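You operate a simulated robot arm through the tools that you are given. There is no shell and no other tool.

The job below is to be done with a simulated two-armed robot. You get a single attempt, and the scene is never put back.

TASK
Load the blue grease tub and bleed the pump with one stroke.
Fine: lid off on the table, plunger down on the grease, air switch at OPEN for the stroke and at SHUT after. Where these are worked on the way, their far stop is far enough and under half their travel is too little: air switch.

It is judged by the outcome, as a careful person would: the job done as asked, and still so three seconds after it is handed in. It fails if anything else is knocked over, pushed out of place, dropped, spilled or broken. A push-on lid holds only when it is set on centred and level and pressed home; a screw cap is set on level and turned clockwise until tight.

THE ROBOT
Two 7-joint arms with fingered hands on one trunk that stands fixed in place. Base frame: the origin is at the foot of the trunk, x ahead of it, y to its left, z up; the work surface is at about z = 900. Units: mm, degrees, N and s.
The left shoulder is at [40, 146, 1280], the right one opposite. With the tool pointing down near the work surface each hand reaches from about 280 to 720 mm from the base axis, measured 20 degrees to its own side. Payload 4 kg a hand.
The TCP of each hand is the grasp point between the finger pads, 26 mm short of the fingertips. In the tool frame z runs along the fingers and y along their closing line. The gripper opens to 148 mm; its body begins 73 mm behind the TCP. The gripper is a hand of 3 fingers: y runs from the thumb to the fingers, the wrist lies at [0, 0, -224] in the tool frame, and closing takes about 1.5 s.
Orientation is told as [roll, pitch, yaw] about the base's x, y, z axes, in that order, counted from this pose: with the fingers straight down and closing along the base's y, the tool's x points along the base's -x, its y along +y and its z along -z.

THE INTERFACE
- The arms move only by the tool step_arm. It takes "left_targets", "right_targets" or both (then of equal length, played together; a hand with none holds still); each is a list of rows, each a list of 7 numbers: the opening, from 0 (shut) to 1 (fully open), then the shift along the tool's x, y, z in units of 25 mm (1.0 is 25 mm), then the turn, a rotation vector about the tool's x, y, z in units of 4 degrees (1.0 is 4 degrees). In form: [[hand, dx, dy, dz, wx, wy, wz], ...]. A call has 1 to 20 rows; each row shifts and turns the commanded pose from where the row before left it, along the tool's axes as they then stand. A call with a number of a shift or a turn outside -1 to 1 is refused whole. Rows are played at 5 a second. More than 50 mm and 8.6 degrees between two rows, or a gripper value outside its range, and nothing of the call is played. Where a pose cannot be reached the arm comes as near as it can. A force on the tool above 80 N (or 10 N above the force at the start of the call, whichever is more), or a blocked arm, ends the call early, and 0.2 s more pass. Each finger travels about 108 mm/s and halts on what it meets, pressing with about 33 N; the grip force reading is that of the motor and also rises with nothing between the fingers. The clock runs only during rows and for 0.2 s after the last one: add rows that do not move to give the fingers time. The reply holds the time, the measured pose of the TCP, the force on the tool along the base axes, the opening and the grip force, in the units named above and with some noise, with the torque about the TCP (base axes, N m) and any sound that the robot's microphone picked up.
- Cameras (640 x 400 px; columns grow to the right, rows downward): "scene" is now at [82.4, -55.7, 1496.9]; the picture's right is [-0.68, -0.73, 0.00], its down [-0.50, 0.46, -0.73] and it looks along [0.54, -0.50, -0.68] (base axes); focal length 218 px, centre (320, 200). "left" rides on the left gripper at [-67, -39, -90] in its tool frame; the picture's right is [0.50, -0.87, 0.00], its down [0.66, 0.38, -0.65] and it looks along [0.57, 0.33, 0.76] (tool axes); focal length 222 px, centre (320, 200). "right" rides on the right gripper at [68, -39, -90] in its tool frame; the picture's right is [0.50, 0.87, 0.00], its down [-0.66, 0.38, -0.65] and it looks along [-0.57, 0.33, 0.76] (tool axes); focal length 222 px, centre (320, 200). There is no depth. A picture from a camera that has moved, and an enlarged one, comes with that camera's place and axes in the base frame and with its lens.
- capture(camera): a new picture of that camera. The clock stands still meanwhile.
- move_column(by): moves the trunk up (or, below 0, down) by that many mm; the arms and the scene camera ride with it, the base frame stays. It gives what a move gives, with no picture.
- preshape(shape, hand): the hand has 3 fingers and takes this shape, open, in about a second: jaw (thumb against the fingers, like two jaws); tri (thumb and two fingers); tip (a fingertip pinch); poke (one finger out to press); point (the index stretched); flat (the hand flat); cup (the hand cupped); fist (a fist). The gripper value then closes the fingers along that shape, each until it touches; the sizes above hold for jaw. It gives what a move gives, with no picture.
- pan_tilt(pan, tilt): turns the head with the scene camera to pan (to the left, within 86 degrees either way) and tilt (down, from -29 to 69), counted from straight ahead of the robot. It gives what a move gives.
- zoom(camera, box): a new picture of the part [left, top, right, bottom] of that camera's present view, enlarged. The clock stands still meanwhile.
- close_job(): hands the job in; it is judged then, once.

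Nothing tells you positions but the pictures and the camera data. Unless the task says otherwise, let go and move clear before handing in.

The tools are called after ">>>" as a command line: name --argument value ..., lists and objects as JSON in quotes. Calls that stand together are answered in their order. step_arm: Moves the arms, as the interface text tells. Its arguments: {"type":"object","properties":{"left_targets":{"type":"array","items":{"type":"array","items":{"type":"number"}}},"right_targets":{"type":"array","items":{"type":"array","items":{"type":"number"}}}},"required":[]} The other tools are called the same way: move_column (by) moves the trunk up or down; preshape (shape, hand) gives the hand a shape; pan_tilt (pan, tilt) turns the head that bears the scene camera; capture (camera) takes a picture; zoom (camera, box) takes an enlarged picture of a part of a camera's view; close_job () hands the job in.

At the start:

```text
time_s: 0.0
left_ee_pos: [374.4, -74.3, 1296.0]
left_ee_rot: [-0.1, 0.1, 0.1]
left_wrist_force: [0.1, 1.2, -0.3]
left_moment: [-0.01, -0.03, -0.01]
left_finger_gap: 148.0
left_finger_force: 0.0
left_shape: jaw
right_ee_pos: [342.7, -516.5, 1334.5]
right_ee_rot: [0.0, 0.0, -0.1]
right_wrist_force: [0.6, -0.3, 0.3]
right_moment: [0.0, 0.03, 0.0]
right_finger_gap: 147.9
right_finger_force: 0.0
right_shape: jaw
trunk travel left (down, up): [-450.0, 56.0]
head pan, tilt (commanded): [-43.0, 42.9]
```

scene: 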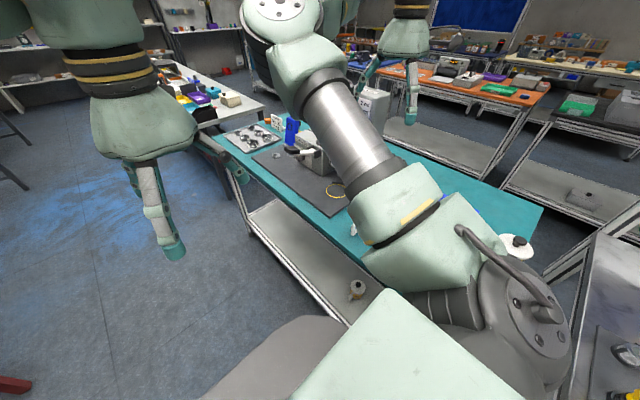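
right: 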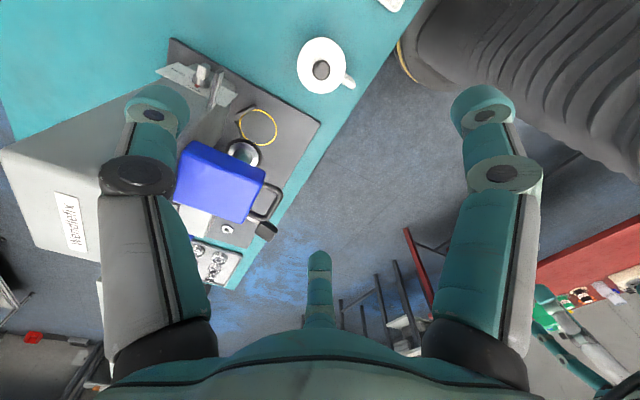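
left: 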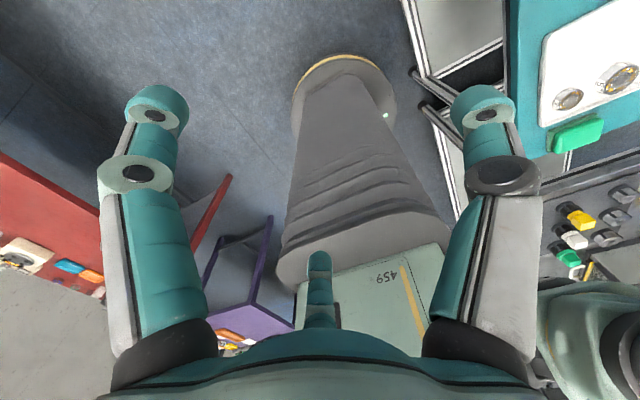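

I see a teal table with a dark mat, a blue item, a yellow ring and other things, but the arm blocks much of the scene camera. I'll take closer views before moving anything.

>>> zoom --camera "scene" --box '[200, 80, 400, 240]'

>>> zoom --camera "right" --box '[140, 20, 380, 300]'

>>> capture --camera "right"

```text
2.50 times, centred on (300, 160) of scene
camera zoom: at [82.4, -55.7, 1496.9], right [-0.68, -0.73, 0.0], down [-0.5, 0.46, -0.73], along [0.54, -0.5, -0.68], focal length 546 px, centre (370, 300)
```

zoom: 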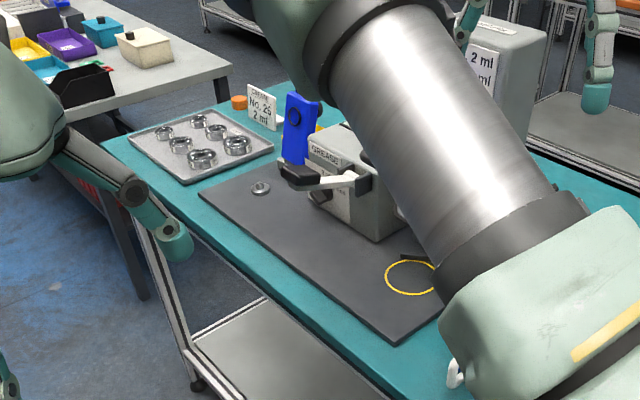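

```text
1.43 times, centred on (260, 160) of right
camera zoom: at [274.3, -555.4, 1424.1], right [-0.5, 0.87, 0.0], down [0.66, 0.38, 0.65], along [0.57, 0.33, -0.76], focal length 317 px, centre (406, 257)
```

zoom: 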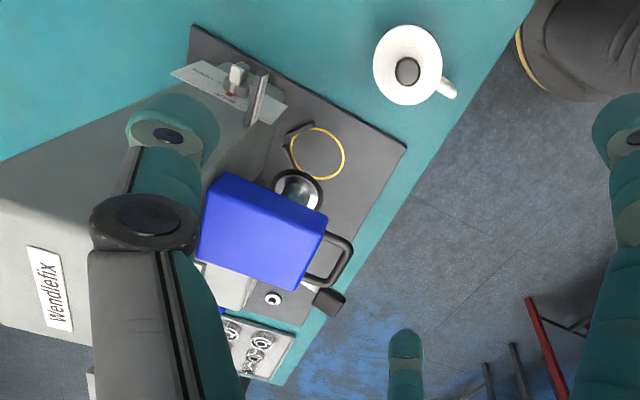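

```text
taken
camera right: at [274.3, -555.4, 1424.1], right [-0.5, 0.87, 0.0], down [0.66, 0.38, 0.65], along [0.57, 0.33, -0.76], focal length 222 px, centre (320, 200)
```

right: 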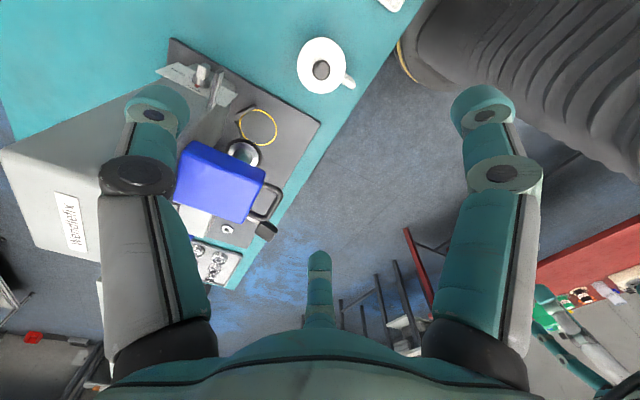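

The left arm blocks the head camera's view of the workplace, which seems to lie to the right of the robot. I'll look to the left to check the space is clear before moving that arm away.

>>> pan_tilt --pan 20 --tilt 45

>>> capture --camera "scene"

```text
time_s: 1.3
left_ee_pos: [375.7, -76.0, 1296.2]
left_ee_rot: [-0.1, 0.1, 0.2]
left_wrist_force: [-0.2, 0.0, 0.5]
left_moment: [0.04, 0.0, -0.01]
left_finger_gap: 147.9
left_finger_force: 0.1
left_shape: jaw
right_ee_pos: [340.4, -516.7, 1333.8]
right_ee_rot: [0.0, 0.0, -0.1]
right_wrist_force: [0.2, 0.0, 0.4]
right_moment: [-0.02, 0.0, 0.0]
right_finger_gap: 147.9
right_finger_force: 0.0
right_shape: jaw
trunk travel left (down, up): [-450.0, 56.0]
head pan, tilt (commanded): [20.0, 45.0]
```

```text
taken
camera scene: at [98.3, 28.8, 1493.8], right [0.34, -0.94, 0.0], down [-0.66, -0.24, -0.71], along [0.66, 0.24, -0.71], focal length 218 px, centre (320, 200)
```

scene: 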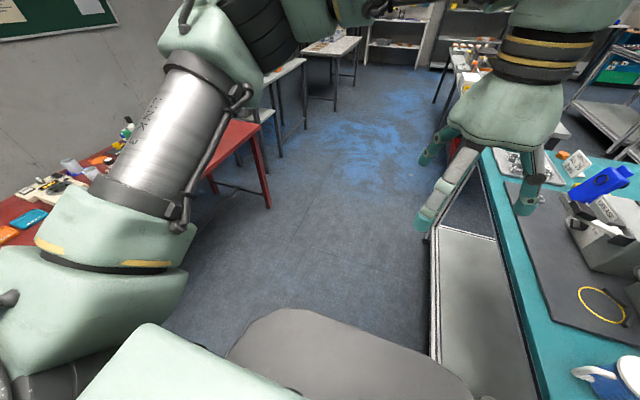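

To the left of the robot there is only open floor, so the left arm can swing that way safely. I'll move it about 280 mm left and then look at the table again.

>>> step_arm --left_targets '[[1, 0, 1, 0, 0, 0, 0], [1, 0, 1, 0, 0, 0, 0], [1, 0, 1, 0, 0, 0, 0], [1, 0, 1, 0, 0, 0, 0], [1, 0, 1, 0, 0, 0, 0], [1, 0, 1, 0, 0, 0, 0], [1, 0, 1, 0, 0, 0, 0], [1, 0, 1, 0, 0, 0, 0], [1, 0, 1, 0, 0, 0, 0], [1, 0, 1, 0, 0, 0, 0], [1, 0, 1, 0, 0, 0, 0], [1, 0, 1, 0, 0, 0, 0]]'

>>> pan_tilt --pan -45 --tilt 45

>>> capture --camera "scene"

```text
time_s: 3.9
left_ee_pos: [373.9, 226.8, 1295.7]
left_ee_rot: [-0.1, 0.0, 0.1]
left_wrist_force: [-0.1, 0.8, -0.2]
left_moment: [-0.03, 0.01, 0.02]
left_finger_gap: 147.9
left_finger_force: 0.0
left_shape: jaw
right_ee_pos: [340.2, -515.3, 1334.8]
right_ee_rot: [-0.1, 0.1, 0.0]
right_wrist_force: [-0.4, 0.9, 0.5]
right_moment: [0.01, 0.02, 0.01]
right_finger_gap: 147.9
right_finger_force: 0.0
right_shape: jaw
trunk travel left (down, up): [-450.0, 56.0]
head pan, tilt (commanded): [20.0, 45.0]
```

```text
time_s: 5.3
left_ee_pos: [373.8, 224.1, 1296.2]
left_ee_rot: [-0.1, 0.2, 0.1]
left_wrist_force: [-0.1, 0.2, -0.2]
left_moment: [0.0, 0.04, 0.0]
left_finger_gap: 147.7
left_finger_force: 0.0
left_shape: jaw
right_ee_pos: [340.1, -516.9, 1334.9]
right_ee_rot: [-0.1, -0.1, -0.1]
right_wrist_force: [-0.7, -0.2, 0.4]
right_moment: [0.0, 0.02, 0.0]
right_finger_gap: 147.8
right_finger_force: 0.2
right_shape: jaw
trunk travel left (down, up): [-450.0, 56.0]
head pan, tilt (commanded): [-45.0, 45.0]
```

```text
taken
camera scene: at [79.3, -56.2, 1493.8], right [-0.71, -0.71, 0.0], down [-0.5, 0.5, -0.71], along [0.5, -0.5, -0.71], focal length 218 px, centre (320, 200)
```

scene: 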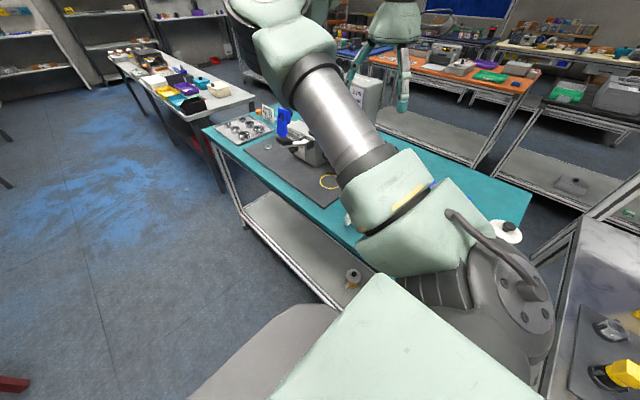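

The right arm itself now hides the table, which seems to run forward along the robot's right side with the pump around x 600, y -550. I'll bring the right hand to the left in the air to uncover it.

>>> step_arm --right_targets '[[1, 0, 1, 0, 0, 0, 0], [1, 0, 1, 0, 0, 0, 0], [1, 0, 1, 0, 0, 0, 0], [1, 0, 1, 0, 0, 0, 0], [1, 0, 1, 0, 0, 0, 0], [1, 0, 1, 0, 0, 0, 0], [1, 0, 1, 0, 0, 0, 0], [1, 0, 1, 0, 0, 0, 0], [1, 0, 1, 0, 0, 0, 0], [1, 0, 1, 0, 0, 0, 0], [1, 0, 1, 0, 0, 0, 0], [1, 0, 1, 0, 0, 0, 0], [1, 0, 1, 0, 0, 0, 0]]'

>>> capture --camera "scene"

>>> capture --camera "right"

```text
time_s: 8.1
left_ee_pos: [374.4, 223.9, 1297.0]
left_ee_rot: [-0.1, 0.0, 0.0]
left_wrist_force: [0.4, 0.4, 0.4]
left_moment: [0.0, 0.0, -0.02]
left_finger_gap: 147.8
left_finger_force: 0.0
left_shape: jaw
right_ee_pos: [326.7, -330.0, 1329.4]
right_ee_rot: [0.0, 0.0, 0.0]
right_wrist_force: [0.2, 0.8, -0.2]
right_moment: [0.02, -0.01, -0.01]
right_finger_gap: 148.0
right_finger_force: 0.1
right_shape: jaw
right hand out of reach, approached as far as the arm can: row 8, 9, 10, 11, 12, 13
trunk travel left (down, up): [-450.0, 56.0]
head pan, tilt (commanded): [-45.0, 45.0]
```

```text
taken
camera scene: at [79.2, -56.2, 1493.8], right [-0.71, -0.71, 0.0], down [-0.5, 0.5, -0.71], along [0.5, -0.5, -0.71], focal length 218 px, centre (320, 200)
```

scene: 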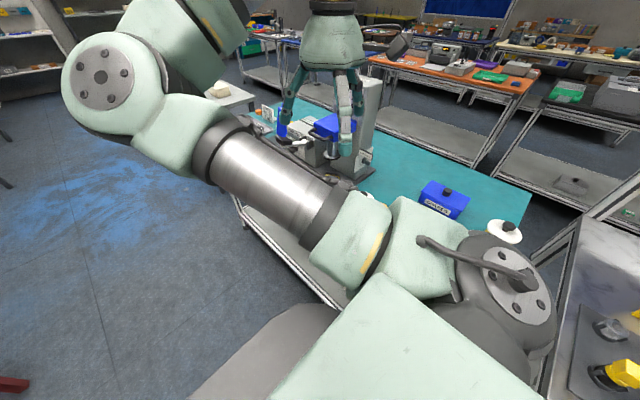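

```text
taken
camera right: at [259.3, -367.8, 1419.4], right [-0.5, 0.87, 0.0], down [0.66, 0.38, 0.65], along [0.57, 0.33, -0.76], focal length 222 px, centre (320, 200)
```

right: 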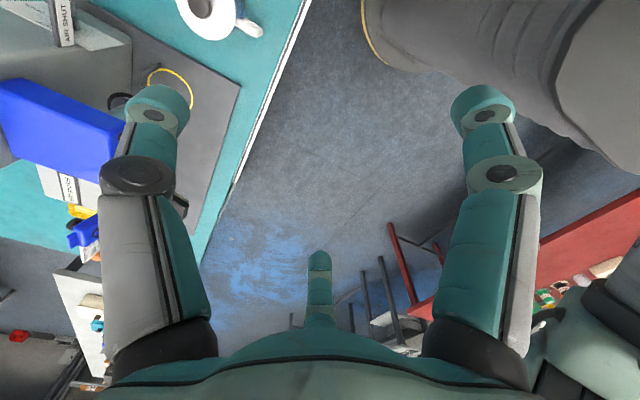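

Now the pump is visible behind the right hand's fingers, and a second blue box shows nearer on the table. I'll zoom in on both.

>>> zoom --camera "scene" --box '[230, 80, 390, 180]'

>>> zoom --camera "scene" --box '[360, 140, 540, 260]'

>>> zoom --camera "right" --box '[0, 0, 300, 200]'

```text
4.00 times, centred on (310, 130) of scene
camera zoom: at [79.2, -56.2, 1493.8], right [-0.71, -0.71, 0.0], down [-0.5, 0.5, -0.71], along [0.5, -0.5, -0.71], focal length 874 px, centre (360, 480)
```

zoom: 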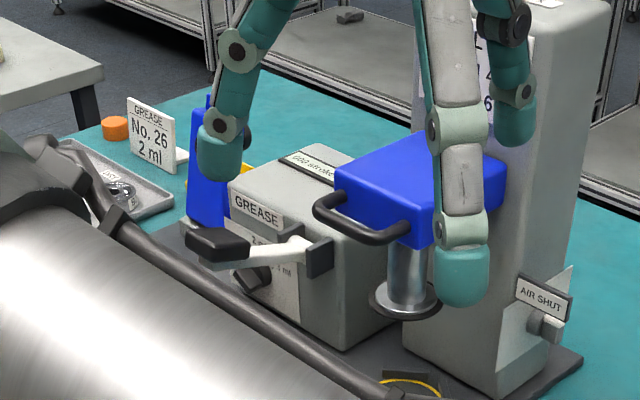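

```text
3.33 times, centred on (450, 200) of scene
camera zoom: at [79.2, -56.2, 1493.8], right [-0.71, -0.71, 0.0], down [-0.5, 0.5, -0.71], along [0.5, -0.5, -0.71], focal length 728 px, centre (-113, 200)
```

zoom: 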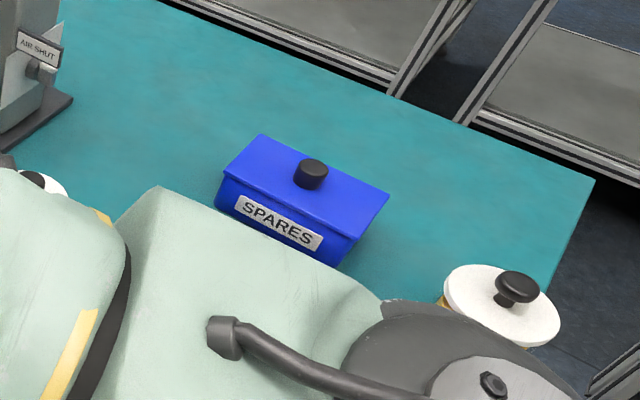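

```text
2.00 times, centred on (150, 100) of right
camera zoom: at [259.3, -367.8, 1419.4], right [-0.5, 0.87, 0.0], down [0.66, 0.38, 0.65], along [0.57, 0.33, -0.76], focal length 444 px, centre (660, 400)
```

zoom: 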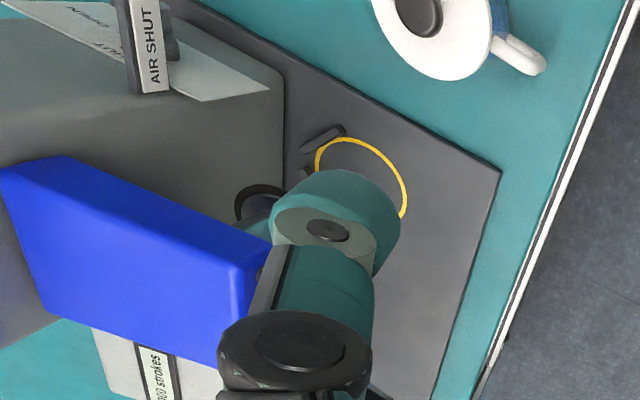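

I see: a grey column with the AIR switch now at SHUT, a grease pump with a white lever with black grip, and a blue plunger block on a rod. There is also a blue tub with a white lid near x 350, y -510, a "SPARES" box and a yellow tub. I'll move the right hand to x 330, y -600 turned 30 degrees so its camera faces the pump.

>>> step_arm --right_targets '[[1, 0, -1, -0.3, 0, 0, 1], [1, 0, -1, -0.3, 0, 0, 1], [1, 0, -1, -0.3, 0, 0, 1], [1, 0, -1, -0.3, 0, 0, 1], [1, 0, -1, -0.3, 0, 0, 1], [1, 0, -1, -0.3, 0, 0, 1], [1, 0, -1, 0, 0, 0, 1], [1, 0, -1, 0, 0, 0, 0.5], [1, 0, -1, 0, 0, 0, 0], [1, 0, -1, 0, 0, 0, 0]]'

>>> capture --camera "right"

>>> capture --camera "scene"

```text
time_s: 10.3
left_ee_pos: [374.1, 221.9, 1296.8]
left_ee_rot: [0.0, 0.0, 0.1]
left_wrist_force: [-1.1, 0.5, -0.4]
left_moment: [0.02, 0.0, 0.0]
left_finger_gap: 147.7
left_finger_force: 0.1
left_shape: jaw
right_ee_pos: [253.3, -563.9, 1377.9]
right_ee_rot: [0.0, -0.1, -30.1]
right_wrist_force: [0.1, -0.1, -1.1]
right_moment: [0.03, -0.02, -0.02]
right_finger_gap: 147.8
right_finger_force: 0.0
right_shape: jaw
trunk travel left (down, up): [-450.0, 56.0]
head pan, tilt (commanded): [-45.0, 45.0]
```

```text
taken
camera right: at [176.3, -563.1, 1467.8], right [0.0, 1.0, 0.0], down [0.76, 0.0, 0.65], along [0.65, 0.0, -0.76], focal length 222 px, centre (320, 200)
```

right: 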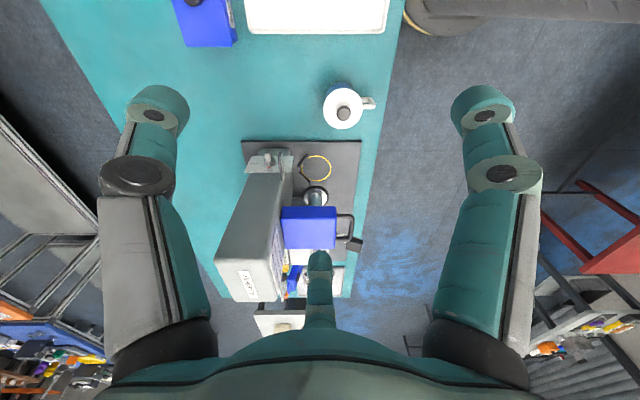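

```text
taken
camera scene: at [78.5, -57.7, 1493.8], right [-0.71, -0.71, 0.0], down [-0.5, 0.5, -0.71], along [0.5, -0.5, -0.71], focal length 218 px, centre (320, 200)
```

scene: 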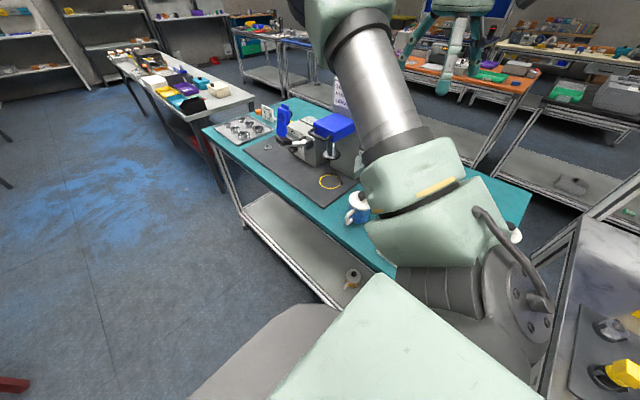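

From this pose both cameras see the site: the blue tub at about (346, -509), a yellow ring at about (535, -575) by the pump, and the plunger block beyond it. I'll zoom in for detail.

>>> zoom --camera "scene" --box '[260, 80, 380, 160]'

>>> zoom --camera "scene" --box '[280, 140, 400, 220]'

>>> zoom --camera "scene" --box '[200, 90, 320, 170]'

>>> zoom --camera "right" --box '[200, 80, 400, 220]'

>>> zoom --camera "right" --box '[200, 180, 400, 310]'

```text
5.00 times, centred on (320, 120) of scene
camera zoom: at [78.5, -57.7, 1493.8], right [-0.71, -0.71, 0.0], down [-0.5, 0.5, -0.71], along [0.5, -0.5, -0.71], focal length 1092 px, centre (320, 600)
```

zoom: 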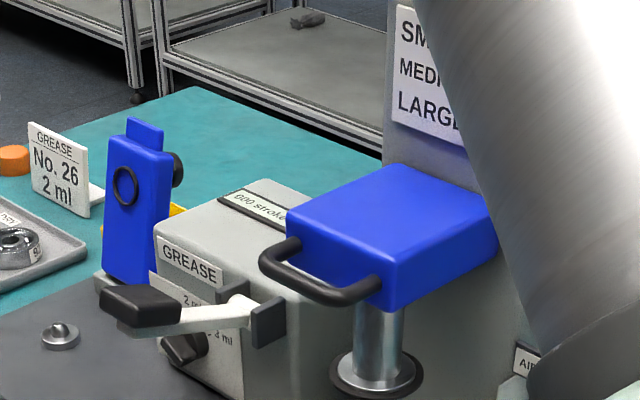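

```text
5.00 times, centred on (340, 180) of scene
camera zoom: at [78.5, -57.7, 1493.8], right [-0.71, -0.71, 0.0], down [-0.5, 0.5, -0.71], along [0.5, -0.5, -0.71], focal length 1092 px, centre (220, 300)
```

zoom: 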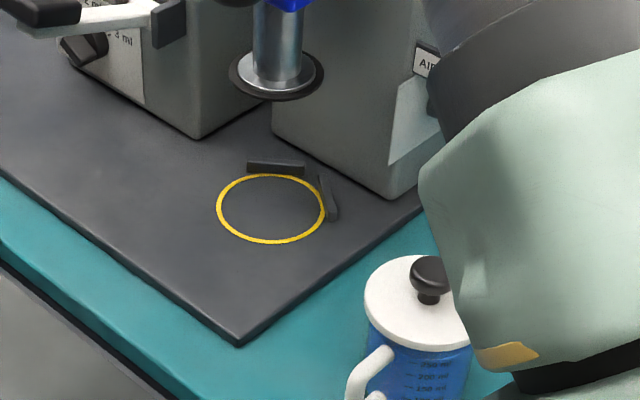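

```text
5.00 times, centred on (260, 130) of scene
camera zoom: at [78.5, -57.7, 1493.8], right [-0.71, -0.71, 0.0], down [-0.5, 0.5, -0.71], along [0.5, -0.5, -0.71], focal length 1092 px, centre (620, 550)
```

zoom: 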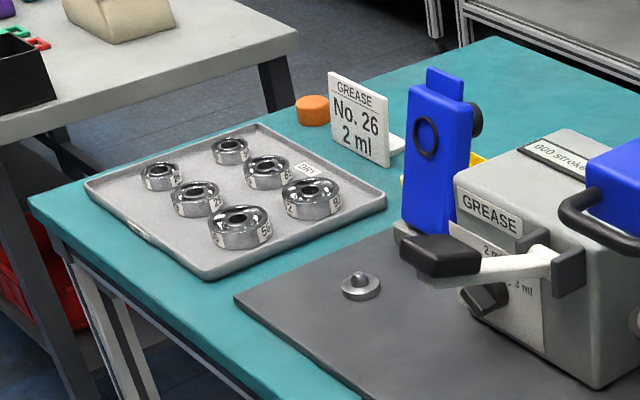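

```text
2.86 times, centred on (300, 150) of right
camera zoom: at [176.3, -563.1, 1467.8], right [0.0, 1.0, 0.0], down [0.76, 0.0, 0.65], along [0.65, 0.0, -0.76], focal length 635 px, centre (377, 343)
```

zoom: 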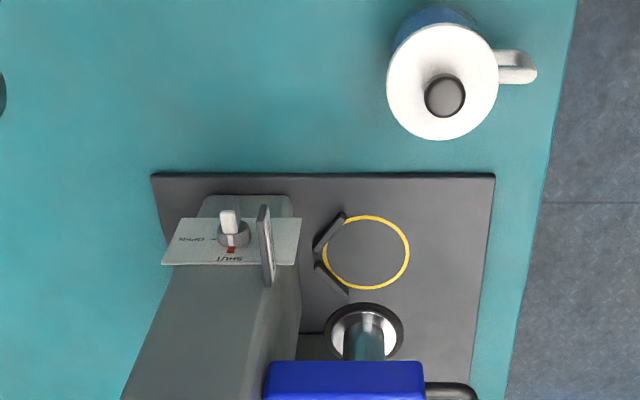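

```text
3.08 times, centred on (300, 245) of right
camera zoom: at [176.3, -563.1, 1467.8], right [0.0, 1.0, 0.0], down [0.76, 0.0, 0.65], along [0.65, 0.0, -0.76], focal length 684 px, centre (382, 62)
```

zoom: 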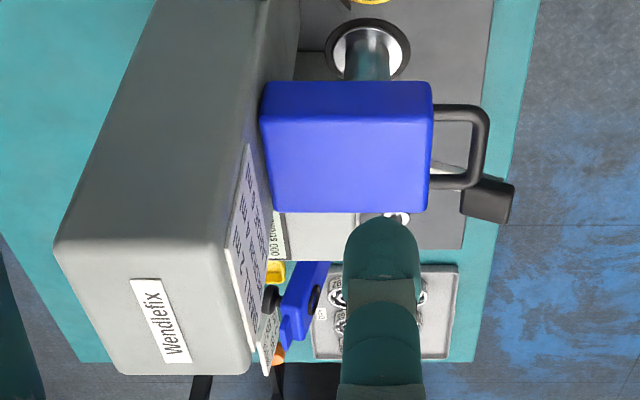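

The tub must sit in the yellow ring against the two dark stops, under the plunger's follower plate (about z 1030), so it has to come in from the side. I'll zoom in further on the switch, the lever and the lid.

>>> zoom --camera "right" --box '[240, 135, 300, 175]'

>>> zoom --camera "scene" --box '[270, 120, 330, 160]'

>>> zoom --camera "right" --box '[310, 70, 390, 140]'

>>> zoom --camera "right" --box '[300, 180, 380, 260]'

```text
10.00 times, centred on (270, 155) of right
camera zoom: at [176.3, -563.1, 1467.8], right [0.0, 1.0, 0.0], down [0.76, 0.0, 0.65], along [0.65, 0.0, -0.76], focal length 2221 px, centre (820, 650)
```

zoom: 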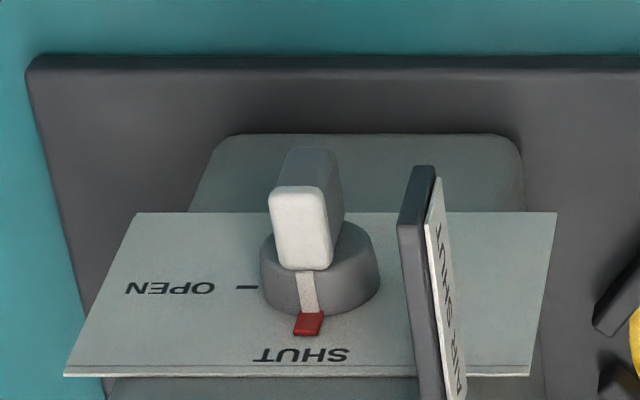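

```text
10.00 times, centred on (300, 140) of scene
camera zoom: at [78.5, -57.7, 1493.8], right [-0.71, -0.71, 0.0], down [-0.5, 0.5, -0.71], along [0.5, -0.5, -0.71], focal length 2185 px, centre (520, 800)
```

zoom: 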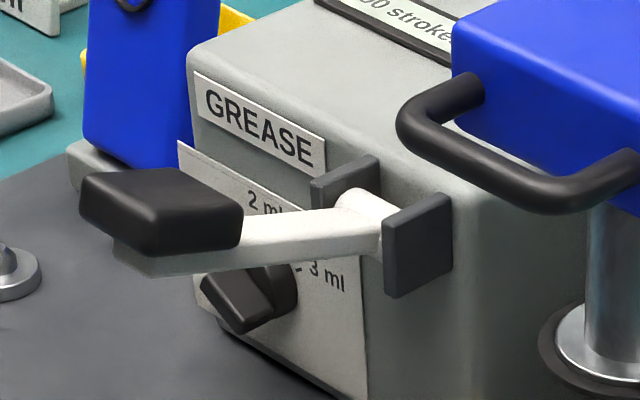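

```text
5.71 times, centred on (350, 105) of right
camera zoom: at [176.3, -563.1, 1467.8], right [0.0, 1.0, 0.0], down [0.76, 0.0, 0.65], along [0.65, 0.0, -0.76], focal length 1269 px, centre (149, 743)
```

zoom: 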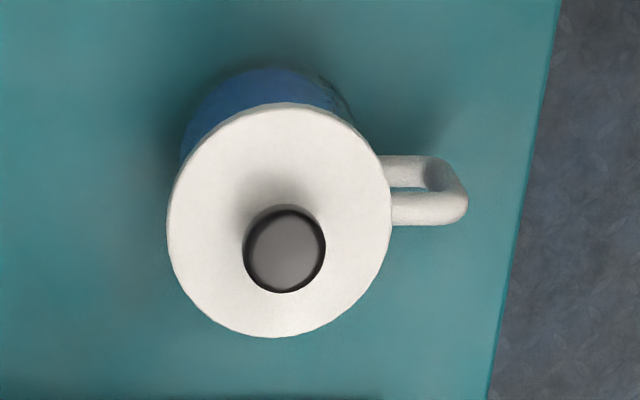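

```text
5.00 times, centred on (340, 220) of right
camera zoom: at [176.3, -563.1, 1467.8], right [0.0, 1.0, 0.0], down [0.76, 0.0, 0.65], along [0.65, 0.0, -0.76], focal length 1111 px, centre (220, 100)
```

zoom: 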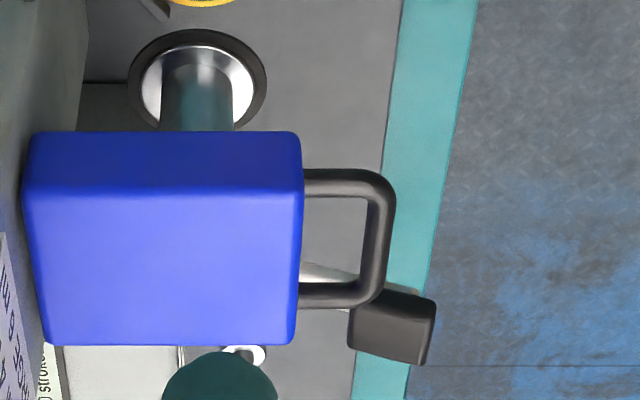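

The switch pointer is at SHUT (top) and OPEN lies to its right, on a dial facing the robot at about (452, -684, 997). The pump lever is raised with its grip near (665, -470, 1086). First comes the lid: its knob is at about (339, -514, 1004), so I'll bring the right hand above it and check.

>>> step_arm --right_targets '[[0.6, -0.164, 0.287, 0.927, 0, 0, 0], [0.6, -0.164, 0.287, 0.927, 0, 0, 0], [0.6, -0.164, 0.287, 0.927, 0, 0, 0], [0.6, -0.164, 0.287, 0.927, 0, 0, 0], [0.6, -0.164, 0.287, 0.927, 0, 0, 0], [0.6, -0.164, 0.287, 0.927, 0, 0, 0], [0.6, -0.164, 0.287, 0.927, 0, 0, 0], [0.6, -0.164, 0.287, 0.927, 0, 0, 0], [0.6, -0.164, 0.287, 0.927, 0, 0, 0], [0.6, -0.164, 0.287, 0.927, 0, 0, 0], [0.6, -0.164, 0.287, 0.927, 0, 0, 0], [0.6, -0.164, 0.287, 0.927, 0, 0, 0]]'

>>> capture --camera "right"

>>> capture --camera "scene"

```text
time_s: 12.9
left_ee_pos: [374.2, 224.4, 1297.5]
left_ee_rot: [-0.2, 0.0, 0.1]
left_wrist_force: [-1.0, -0.8, 0.1]
left_moment: [0.01, -0.04, 0.0]
left_finger_gap: 147.9
left_finger_force: 0.1
left_shape: jaw
right_ee_pos: [340.1, -511.2, 1097.7]
right_ee_rot: [0.0, -0.1, -30.1]
right_wrist_force: [-0.2, 0.4, -1.6]
right_moment: [0.02, 0.02, -0.01]
right_finger_gap: 89.3
right_finger_force: 0.1
right_shape: jaw
trunk travel left (down, up): [-450.0, 56.0]
head pan, tilt (commanded): [-45.0, 45.0]
```

```text
taken
camera right: at [262.0, -510.9, 1187.8], right [0.0, 1.0, 0.0], down [0.76, 0.0, 0.65], along [0.65, 0.0, -0.76], focal length 222 px, centre (320, 200)
```

right: 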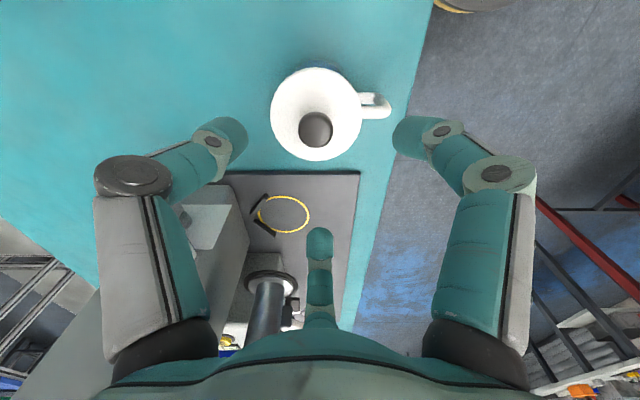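

```text
taken
camera scene: at [79.8, -56.2, 1493.8], right [-0.71, -0.71, 0.0], down [-0.5, 0.5, -0.71], along [0.5, -0.5, -0.71], focal length 218 px, centre (320, 200)
```

scene: 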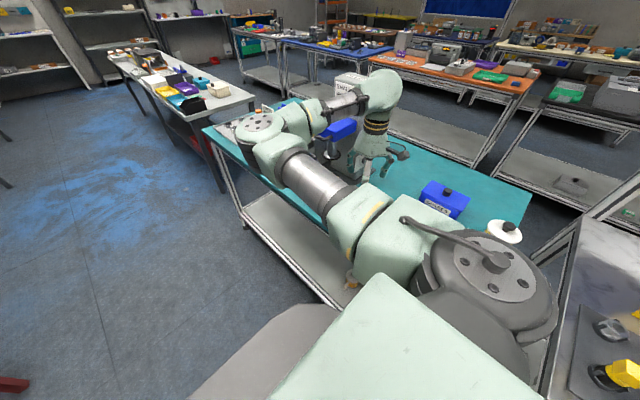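

The hand is above the lid and the knob reads (339, -514), within a few millimetres of the TCP. I'll centre and descend so the fingertips stop just above the lid top, then check before closing.

>>> step_arm --right_targets '[[0.45, 0, -0.145, 0.6, 0, 0, 0], [0.45, 0, 0, 0.8, 0, 0, 0], [0.45, 0, 0, 0.8, 0, 0, 0], [0.45, 0, 0, 0.7, 0, 0, 0], [0.45, 0, 0, 0.4, 0, 0, 0], [0.45, 0, 0, 0.2, 0, 0, 0], [0.45, 0, 0, 0, 0, 0, 0]]'

>>> capture --camera "right"

>>> zoom --camera "scene" --box '[320, 110, 420, 220]'

```text
time_s: 14.5
left_ee_pos: [373.3, 226.5, 1296.2]
left_ee_rot: [-0.1, 0.0, 0.0]
left_wrist_force: [0.4, 0.2, -0.2]
left_moment: [0.03, 0.01, 0.03]
left_finger_gap: 148.0
left_finger_force: 0.2
left_shape: jaw
right_ee_pos: [336.9, -515.0, 1011.5]
right_ee_rot: [-0.1, -0.2, -30.1]
right_wrist_force: [2.2, -0.9, 17.4]
right_moment: [0.01, -0.76, -0.04]
right_finger_gap: 67.7
right_finger_force: 0.0
right_shape: jaw
trunk travel left (down, up): [-450.0, 56.0]
head pan, tilt (commanded): [-45.0, 45.0]
```

```text
taken
camera right: at [258.8, -514.1, 1102.3], right [0.0, 1.0, 0.0], down [0.75, 0.0, 0.66], along [0.66, 0.0, -0.75], focal length 222 px, centre (320, 200)
```

right: 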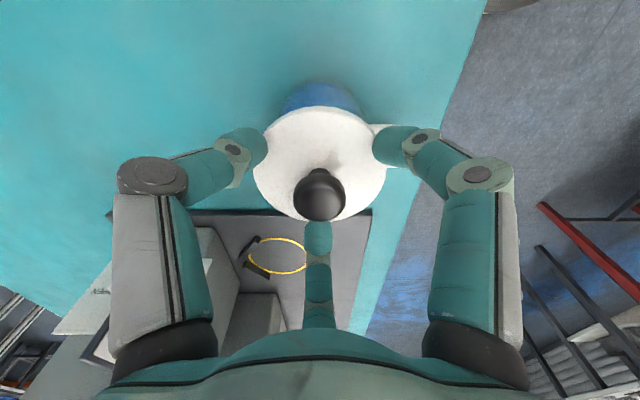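

```text
3.64 times, centred on (370, 165) of scene
camera zoom: at [78.3, -54.8, 1494.1], right [-0.71, -0.71, 0.0], down [-0.5, 0.5, -0.71], along [0.5, -0.5, -0.71], focal length 794 px, centre (138, 327)
```

zoom: 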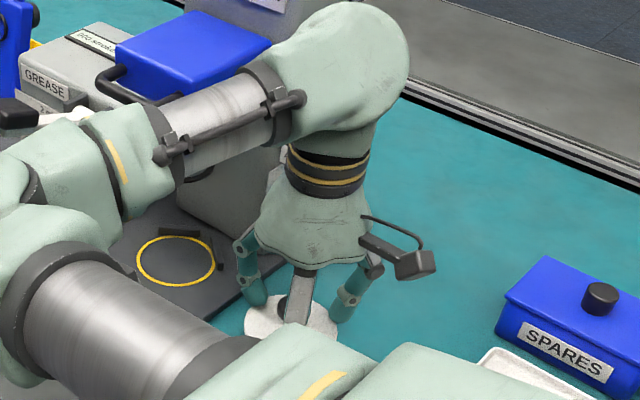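

The hand is centred on the knob but one fingertip already rests on the lid (17 N). I'll lift by about 7 mm to unload it and then close on the knob.

>>> step_arm --right_targets '[[0.45, 0, 0, -0.3, 0, 0, 0], [0.45, 0, 0, 0, 0, 0, 0], [0.3, 0, 0, 0, 0, 0, 0], [0.15, 0, 0, 0, 0, 0, 0], [0.1, 0, 0, 0, 0, 0, 0], [0.1, 0, 0, 0, 0, 0, 0], [0.1, 0, 0, 0, 0, 0, 0], [0.1, 0, 0, 0, 0, 0, 0]]'

>>> capture --camera "right"

>>> zoom --camera "scene" --box '[340, 150, 420, 220]'

```text
time_s: 16.3
left_ee_pos: [373.9, 224.5, 1294.5]
left_ee_rot: [-0.2, 0.2, 0.2]
left_wrist_force: [0.1, 0.8, -0.1]
left_moment: [0.02, 0.0, 0.03]
left_finger_gap: 147.7
left_finger_force: 0.0
left_shape: jaw
right_ee_pos: [336.5, -514.7, 1018.9]
right_ee_rot: [0.0, 0.0, -30.0]
right_wrist_force: [-0.7, 0.8, -1.1]
right_moment: [0.0, 0.0, -0.01]
right_finger_gap: 16.3
right_finger_force: 33.1
right_shape: jaw
trunk travel left (down, up): [-450.0, 56.0]
head pan, tilt (commanded): [-45.0, 45.0]
heard: snap
```

```text
taken
camera right: at [259.2, -514.3, 1107.8], right [0.0, 1.0, 0.0], down [0.76, 0.0, 0.65], along [0.65, 0.0, -0.76], focal length 222 px, centre (320, 200)
```

right: 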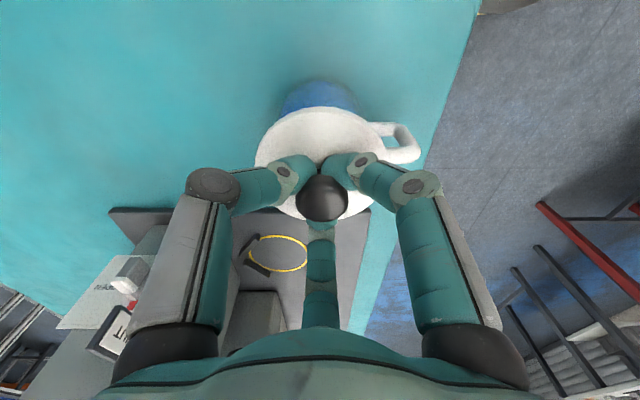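

```text
5.71 times, centred on (380, 185) of scene
camera zoom: at [79.2, -56.3, 1493.8], right [-0.71, -0.71, 0.0], down [-0.5, 0.5, -0.71], along [0.5, -0.5, -0.71], focal length 1248 px, centre (-23, 286)
```

zoom: 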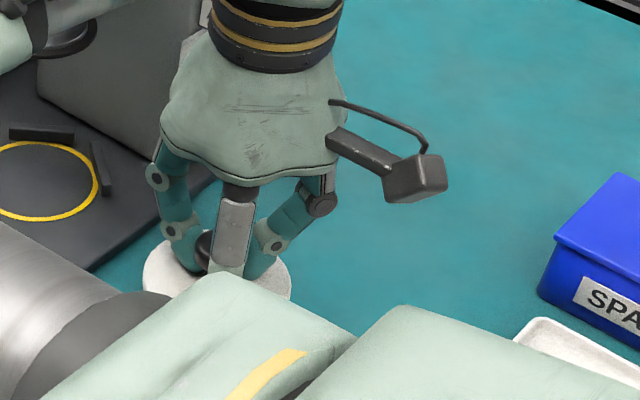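

The fingers hold the knob's stem, and a snap was heard, perhaps the lid coming free as they wedged under the knob. I'll lift slowly by 10 mm and check whether only the lid comes up.

>>> step_arm --right_targets '[[0.05, 0, 0, -0.2, 0, 0, 0], [0.05, 0, 0, -0.2, 0, 0, 0], [0.05, 0, 0, 0, 0, 0, 0]]'

>>> capture --camera "right"

>>> zoom --camera "scene" --box '[320, 150, 420, 220]'

```text
time_s: 17.1
left_ee_pos: [375.3, 225.1, 1297.4]
left_ee_rot: [-0.2, 0.2, 0.1]
left_wrist_force: [-0.6, -0.2, 0.2]
left_moment: [0.0, -0.01, -0.01]
left_finger_gap: 147.8
left_finger_force: 0.2
left_shape: jaw
right_ee_pos: [337.6, -515.0, 1028.7]
right_ee_rot: [0.0, 0.0, -30.1]
right_wrist_force: [-0.4, 1.2, -0.3]
right_moment: [0.03, 0.04, 0.01]
right_finger_gap: 15.9
right_finger_force: 33.4
right_shape: jaw
trunk travel left (down, up): [-450.0, 56.0]
head pan, tilt (commanded): [-45.0, 45.0]
```

```text
taken
camera right: at [260.3, -514.7, 1118.0], right [0.0, 1.0, 0.0], down [0.76, 0.0, 0.65], along [0.65, 0.0, -0.76], focal length 222 px, centre (320, 200)
```

right: 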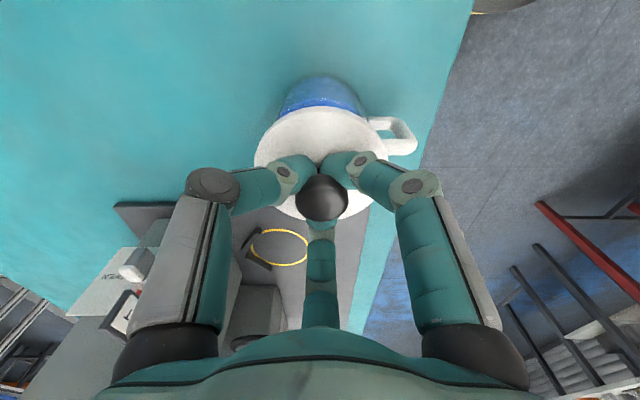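

```text
5.71 times, centred on (370, 185) of scene
camera zoom: at [79.3, -56.4, 1493.8], right [-0.71, -0.71, 0.0], down [-0.5, 0.5, -0.71], along [0.5, -0.5, -0.71], focal length 1248 px, centre (34, 286)
```

zoom: 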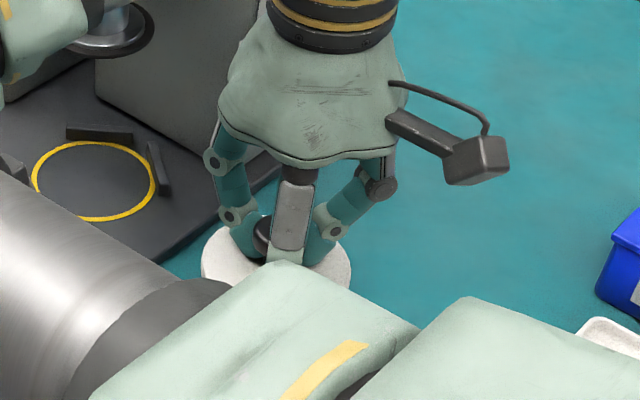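

More blue shows between lid and tub and the force is near zero, so only the lid seems to be rising. I'll lift another 60 mm to make sure.

>>> step_arm --right_targets '[[0.05, 0, 0, -0.4, 0, 0, 0], [0.05, 0, 0, -0.5, 0, 0, 0], [0.05, 0, 0, -0.75, 0, 0, 0], [0.05, 0, 0, -0.75, 0, 0, 0], [0.05, 0, 0, 0, 0, 0, 0]]'

>>> capture --camera "right"

>>> capture --camera "scene"

```text
time_s: 18.3
left_ee_pos: [375.3, 223.7, 1295.0]
left_ee_rot: [-0.1, 0.2, 0.1]
left_wrist_force: [0.3, 0.0, 0.5]
left_moment: [0.02, 0.0, -0.02]
left_finger_gap: 147.7
left_finger_force: 0.0
left_shape: jaw
right_ee_pos: [337.3, -513.9, 1090.3]
right_ee_rot: [0.0, 0.1, -30.0]
right_wrist_force: [-0.9, -0.3, -1.1]
right_moment: [-0.01, 0.02, 0.0]
right_finger_gap: 16.1
right_finger_force: 32.8
right_shape: jaw
trunk travel left (down, up): [-450.0, 56.0]
head pan, tilt (commanded): [-45.0, 45.0]
```

```text
taken
camera right: at [259.0, -514.8, 1179.5], right [0.0, 1.0, 0.0], down [0.76, 0.0, 0.65], along [0.65, 0.0, -0.76], focal length 222 px, centre (320, 200)
```

right: 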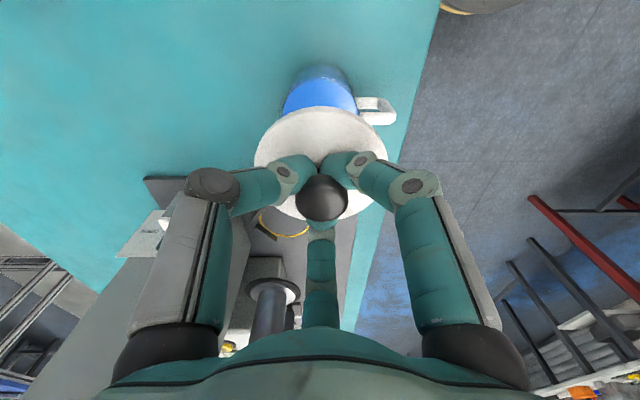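

```text
taken
camera scene: at [79.4, -56.5, 1493.8], right [-0.71, -0.71, 0.0], down [-0.5, 0.5, -0.71], along [0.5, -0.5, -0.71], focal length 218 px, centre (320, 200)
```

scene: 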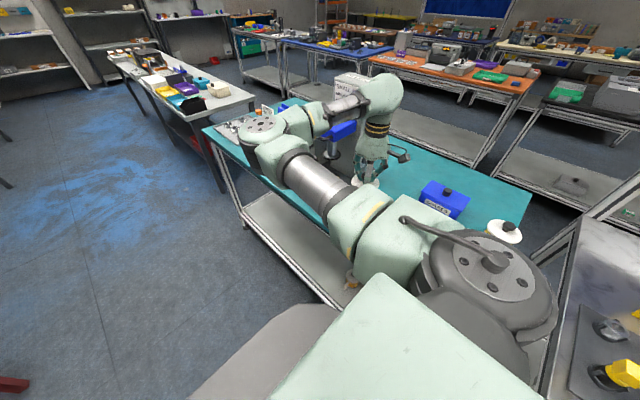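

The lid is off and the tub has stayed in place. I'll carry the lid to the clear table area at about (330, -640) and lower it most of the way.

>>> step_arm --right_targets '[[0.05, -0.38, -0.75, 0, 0, 0, 0], [0.05, -0.38, -0.75, 0, 0, 0, 0], [0.05, -0.38, -0.75, 0, 0, 0, 0], [0.05, -0.38, -0.75, 0, 0, 0, 0], [0.05, -0.38, -0.75, 0, 0, 0, 0], [0.05, -0.38, -0.75, 0, 0, 0, 0], [0.05, 0, 0, 0.8, 0, 0, 0], [0.05, 0, 0, 0.8, 0, 0, 0], [0.05, 0, 0, 0.8, 0, 0, 0], [0.05, 0, 0, 0.8, 0, 0, 0], [0.05, 0, 0, 0.8, 0, 0, 0], [0.05, 0, 0, 0.4, 0, 0, 0], [0.05, 0, 0, 0, 0, 0, 0]]'

>>> capture --camera "right"

>>> capture --camera "scene"

```text
time_s: 21.1
left_ee_pos: [374.4, 224.8, 1295.6]
left_ee_rot: [-0.1, 0.1, 0.1]
left_wrist_force: [0.3, -0.2, -0.8]
left_moment: [0.04, 0.0, 0.03]
left_finger_gap: 148.1
left_finger_force: 0.0
left_shape: jaw
right_ee_pos: [329.0, -642.4, 978.7]
right_ee_rot: [0.0, -0.1, -30.1]
right_wrist_force: [0.1, -0.5, 0.2]
right_moment: [0.02, -0.02, 0.04]
right_finger_gap: 16.4
right_finger_force: 33.5
right_shape: jaw
trunk travel left (down, up): [-450.0, 56.0]
head pan, tilt (commanded): [-45.0, 45.0]
```

```text
taken
camera right: at [250.7, -642.0, 1068.0], right [0.0, 1.0, 0.0], down [0.76, 0.0, 0.65], along [0.65, 0.0, -0.76], focal length 222 px, centre (320, 200)
```

right: 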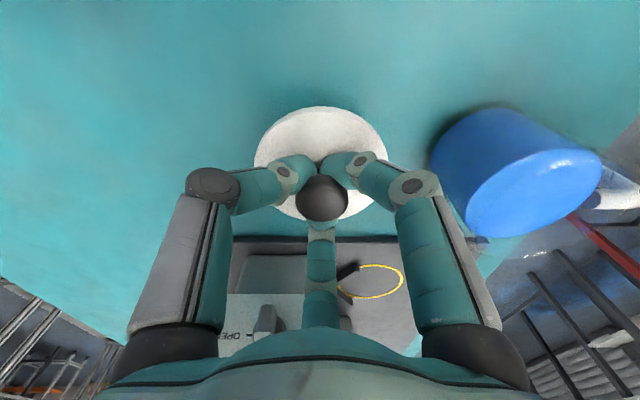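

```text
taken
camera scene: at [79.2, -56.3, 1493.8], right [-0.71, -0.71, 0.0], down [-0.5, 0.5, -0.71], along [0.5, -0.5, -0.71], focal length 218 px, centre (320, 200)
```

scene: 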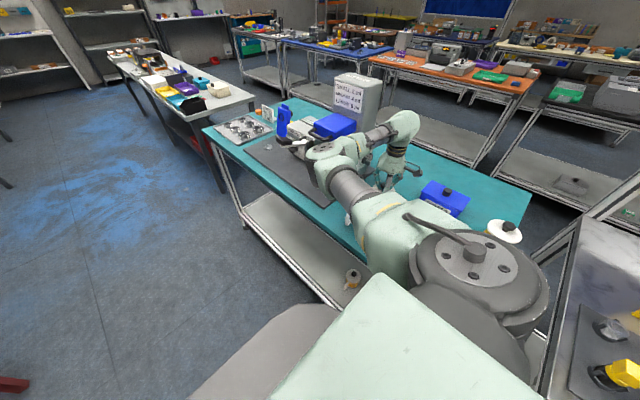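

The lid hangs over clear table at (329, -642). I'll lower it the last part in small steps until it touches.

>>> step_arm --right_targets '[[0.05, 0, 0, 0.4, 0, 0, 0], [0.05, 0, 0, 0.4, 0, 0, 0], [0.05, 0, 0, 0.15, 0, 0, 0], [0.05, 0, 0, 0, 0, 0, 0]]'

>>> step_arm --right_targets '[[0.05, 0, 0, 0.1, 0, 0, 0], [0.05, 0, 0, 0.1, 0, 0, 0], [0.05, 0, 0, 0, 0, 0, 0]]'

>>> capture --camera "right"

```text
time_s: 22.1
left_ee_pos: [375.2, 223.6, 1295.8]
left_ee_rot: [0.0, 0.1, 0.1]
left_wrist_force: [0.1, 0.2, -0.4]
left_moment: [-0.01, 0.05, 0.01]
left_finger_gap: 147.9
left_finger_force: 0.0
left_shape: jaw
right_ee_pos: [329.4, -641.3, 955.2]
right_ee_rot: [0.0, 0.0, -30.1]
right_wrist_force: [0.0, -0.3, -0.4]
right_moment: [0.01, 0.04, -0.02]
right_finger_gap: 16.3
right_finger_force: 33.0
right_shape: jaw
trunk travel left (down, up): [-450.0, 56.0]
head pan, tilt (commanded): [-45.0, 45.0]
```

```text
time_s: 22.9
left_ee_pos: [373.9, 223.8, 1295.7]
left_ee_rot: [-0.1, 0.1, 0.1]
left_wrist_force: [-0.6, 0.4, -0.1]
left_moment: [0.02, 0.01, -0.01]
left_finger_gap: 148.2
left_finger_force: 0.0
left_shape: jaw
right_ee_pos: [328.7, -641.3, 949.3]
right_ee_rot: [0.0, 0.0, -30.1]
right_wrist_force: [-0.5, -0.2, 0.3]
right_moment: [0.0, 0.0, -0.03]
right_finger_gap: 16.0
right_finger_force: 33.1
right_shape: jaw
trunk travel left (down, up): [-450.0, 56.0]
head pan, tilt (commanded): [-45.0, 45.0]
```

```text
taken
camera right: at [251.6, -641.0, 1039.2], right [0.0, 1.0, 0.0], down [0.76, 0.0, 0.65], along [0.65, 0.0, -0.76], focal length 222 px, centre (320, 200)
```

right: 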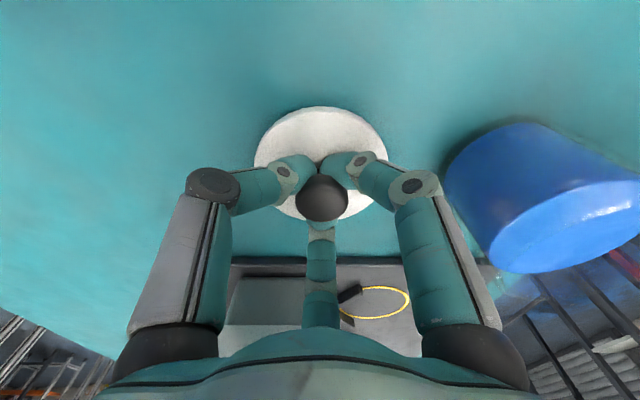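

Still no contact at z 949. I'll continue down in 2.5 mm rows and read the force.

>>> step_arm --right_targets '[[0.05, 0, 0, 0.1, 0, 0, 0], [0.05, 0, 0, 0.1, 0, 0, 0], [0.05, 0, 0, 0, 0, 0, 0]]'

>>> step_arm --right_targets '[[0.05, 0, 0, 0.1, 0, 0, 0], [0.05, 0, 0, 0, 0, 0, 0]]'

```text
time_s: 23.7
left_ee_pos: [374.6, 223.2, 1297.2]
left_ee_rot: [-0.1, 0.1, 0.1]
left_wrist_force: [1.5, 0.3, 0.2]
left_moment: [0.0, 0.01, 0.04]
left_finger_gap: 147.7
left_finger_force: 0.0
left_shape: jaw
right_ee_pos: [328.1, -642.0, 944.7]
right_ee_rot: [0.1, 0.0, -30.2]
right_wrist_force: [0.0, 0.6, 0.1]
right_moment: [-0.01, -0.02, 0.01]
right_finger_gap: 15.6
right_finger_force: 32.7
right_shape: jaw
trunk travel left (down, up): [-450.0, 56.0]
head pan, tilt (commanded): [-45.0, 45.0]
```

```text
time_s: 24.3
left_ee_pos: [374.7, 223.9, 1295.2]
left_ee_rot: [-0.1, 0.0, 0.1]
left_wrist_force: [-0.5, -0.1, -0.4]
left_moment: [0.02, -0.01, 0.0]
left_finger_gap: 148.0
left_finger_force: 0.0
left_shape: jaw
right_ee_pos: [329.5, -640.9, 941.4]
right_ee_rot: [0.1, 0.1, -30.1]
right_wrist_force: [0.1, -0.5, 0.4]
right_moment: [0.03, 0.01, -0.04]
right_finger_gap: 16.3
right_finger_force: 33.0
right_shape: jaw
trunk travel left (down, up): [-450.0, 56.0]
head pan, tilt (commanded): [-45.0, 45.0]
```

Still free at z 941. I'll keep lowering in small steps.

>>> step_arm --right_targets '[[0.05, 0, 0, 0.1, 0, 0, 0], [0.05, 0, 0, 0.1, 0, 0, 0], [0.05, 0, 0, 0, 0, 0, 0]]'

>>> step_arm --right_targets '[[0.05, 0, 0, 0.1, 0, 0, 0], [0.05, 0, 0, 0, 0, 0, 0]]'

>>> capture --camera "right"

```text
time_s: 25.1
left_ee_pos: [374.3, 224.1, 1296.4]
left_ee_rot: [-0.1, 0.1, 0.1]
left_wrist_force: [-0.8, 0.1, -0.7]
left_moment: [-0.03, -0.02, -0.02]
left_finger_gap: 147.9
left_finger_force: 0.0
left_shape: jaw
right_ee_pos: [329.3, -641.7, 936.6]
right_ee_rot: [0.0, 0.0, -30.0]
right_wrist_force: [-0.1, -0.3, 0.0]
right_moment: [-0.02, 0.01, -0.01]
right_finger_gap: 16.0
right_finger_force: 33.3
right_shape: jaw
trunk travel left (down, up): [-450.0, 56.0]
head pan, tilt (commanded): [-45.0, 45.0]
```

```text
time_s: 25.7
left_ee_pos: [375.2, 224.7, 1296.2]
left_ee_rot: [-0.1, 0.0, 0.1]
left_wrist_force: [0.3, 0.1, -0.3]
left_moment: [0.01, 0.03, 0.03]
left_finger_gap: 147.9
left_finger_force: 0.1
left_shape: jaw
right_ee_pos: [328.3, -640.1, 936.6]
right_ee_rot: [-0.1, -0.2, -30.1]
right_wrist_force: [0.3, -1.6, 10.3]
right_moment: [0.06, -0.31, 0.0]
right_finger_gap: 16.4
right_finger_force: 33.3
right_shape: jaw
trunk travel left (down, up): [-450.0, 56.0]
head pan, tilt (commanded): [-45.0, 45.0]
```

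```text
taken
camera right: at [250.8, -640.2, 1025.7], right [0.0, 1.0, 0.0], down [0.76, 0.0, 0.65], along [0.65, 0.0, -0.76], focal length 222 px, centre (320, 200)
```

right: 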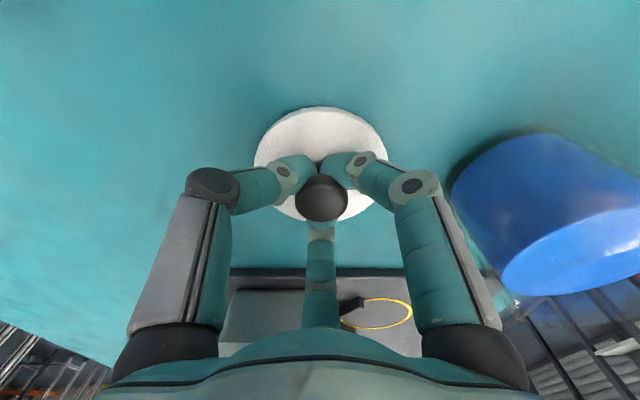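

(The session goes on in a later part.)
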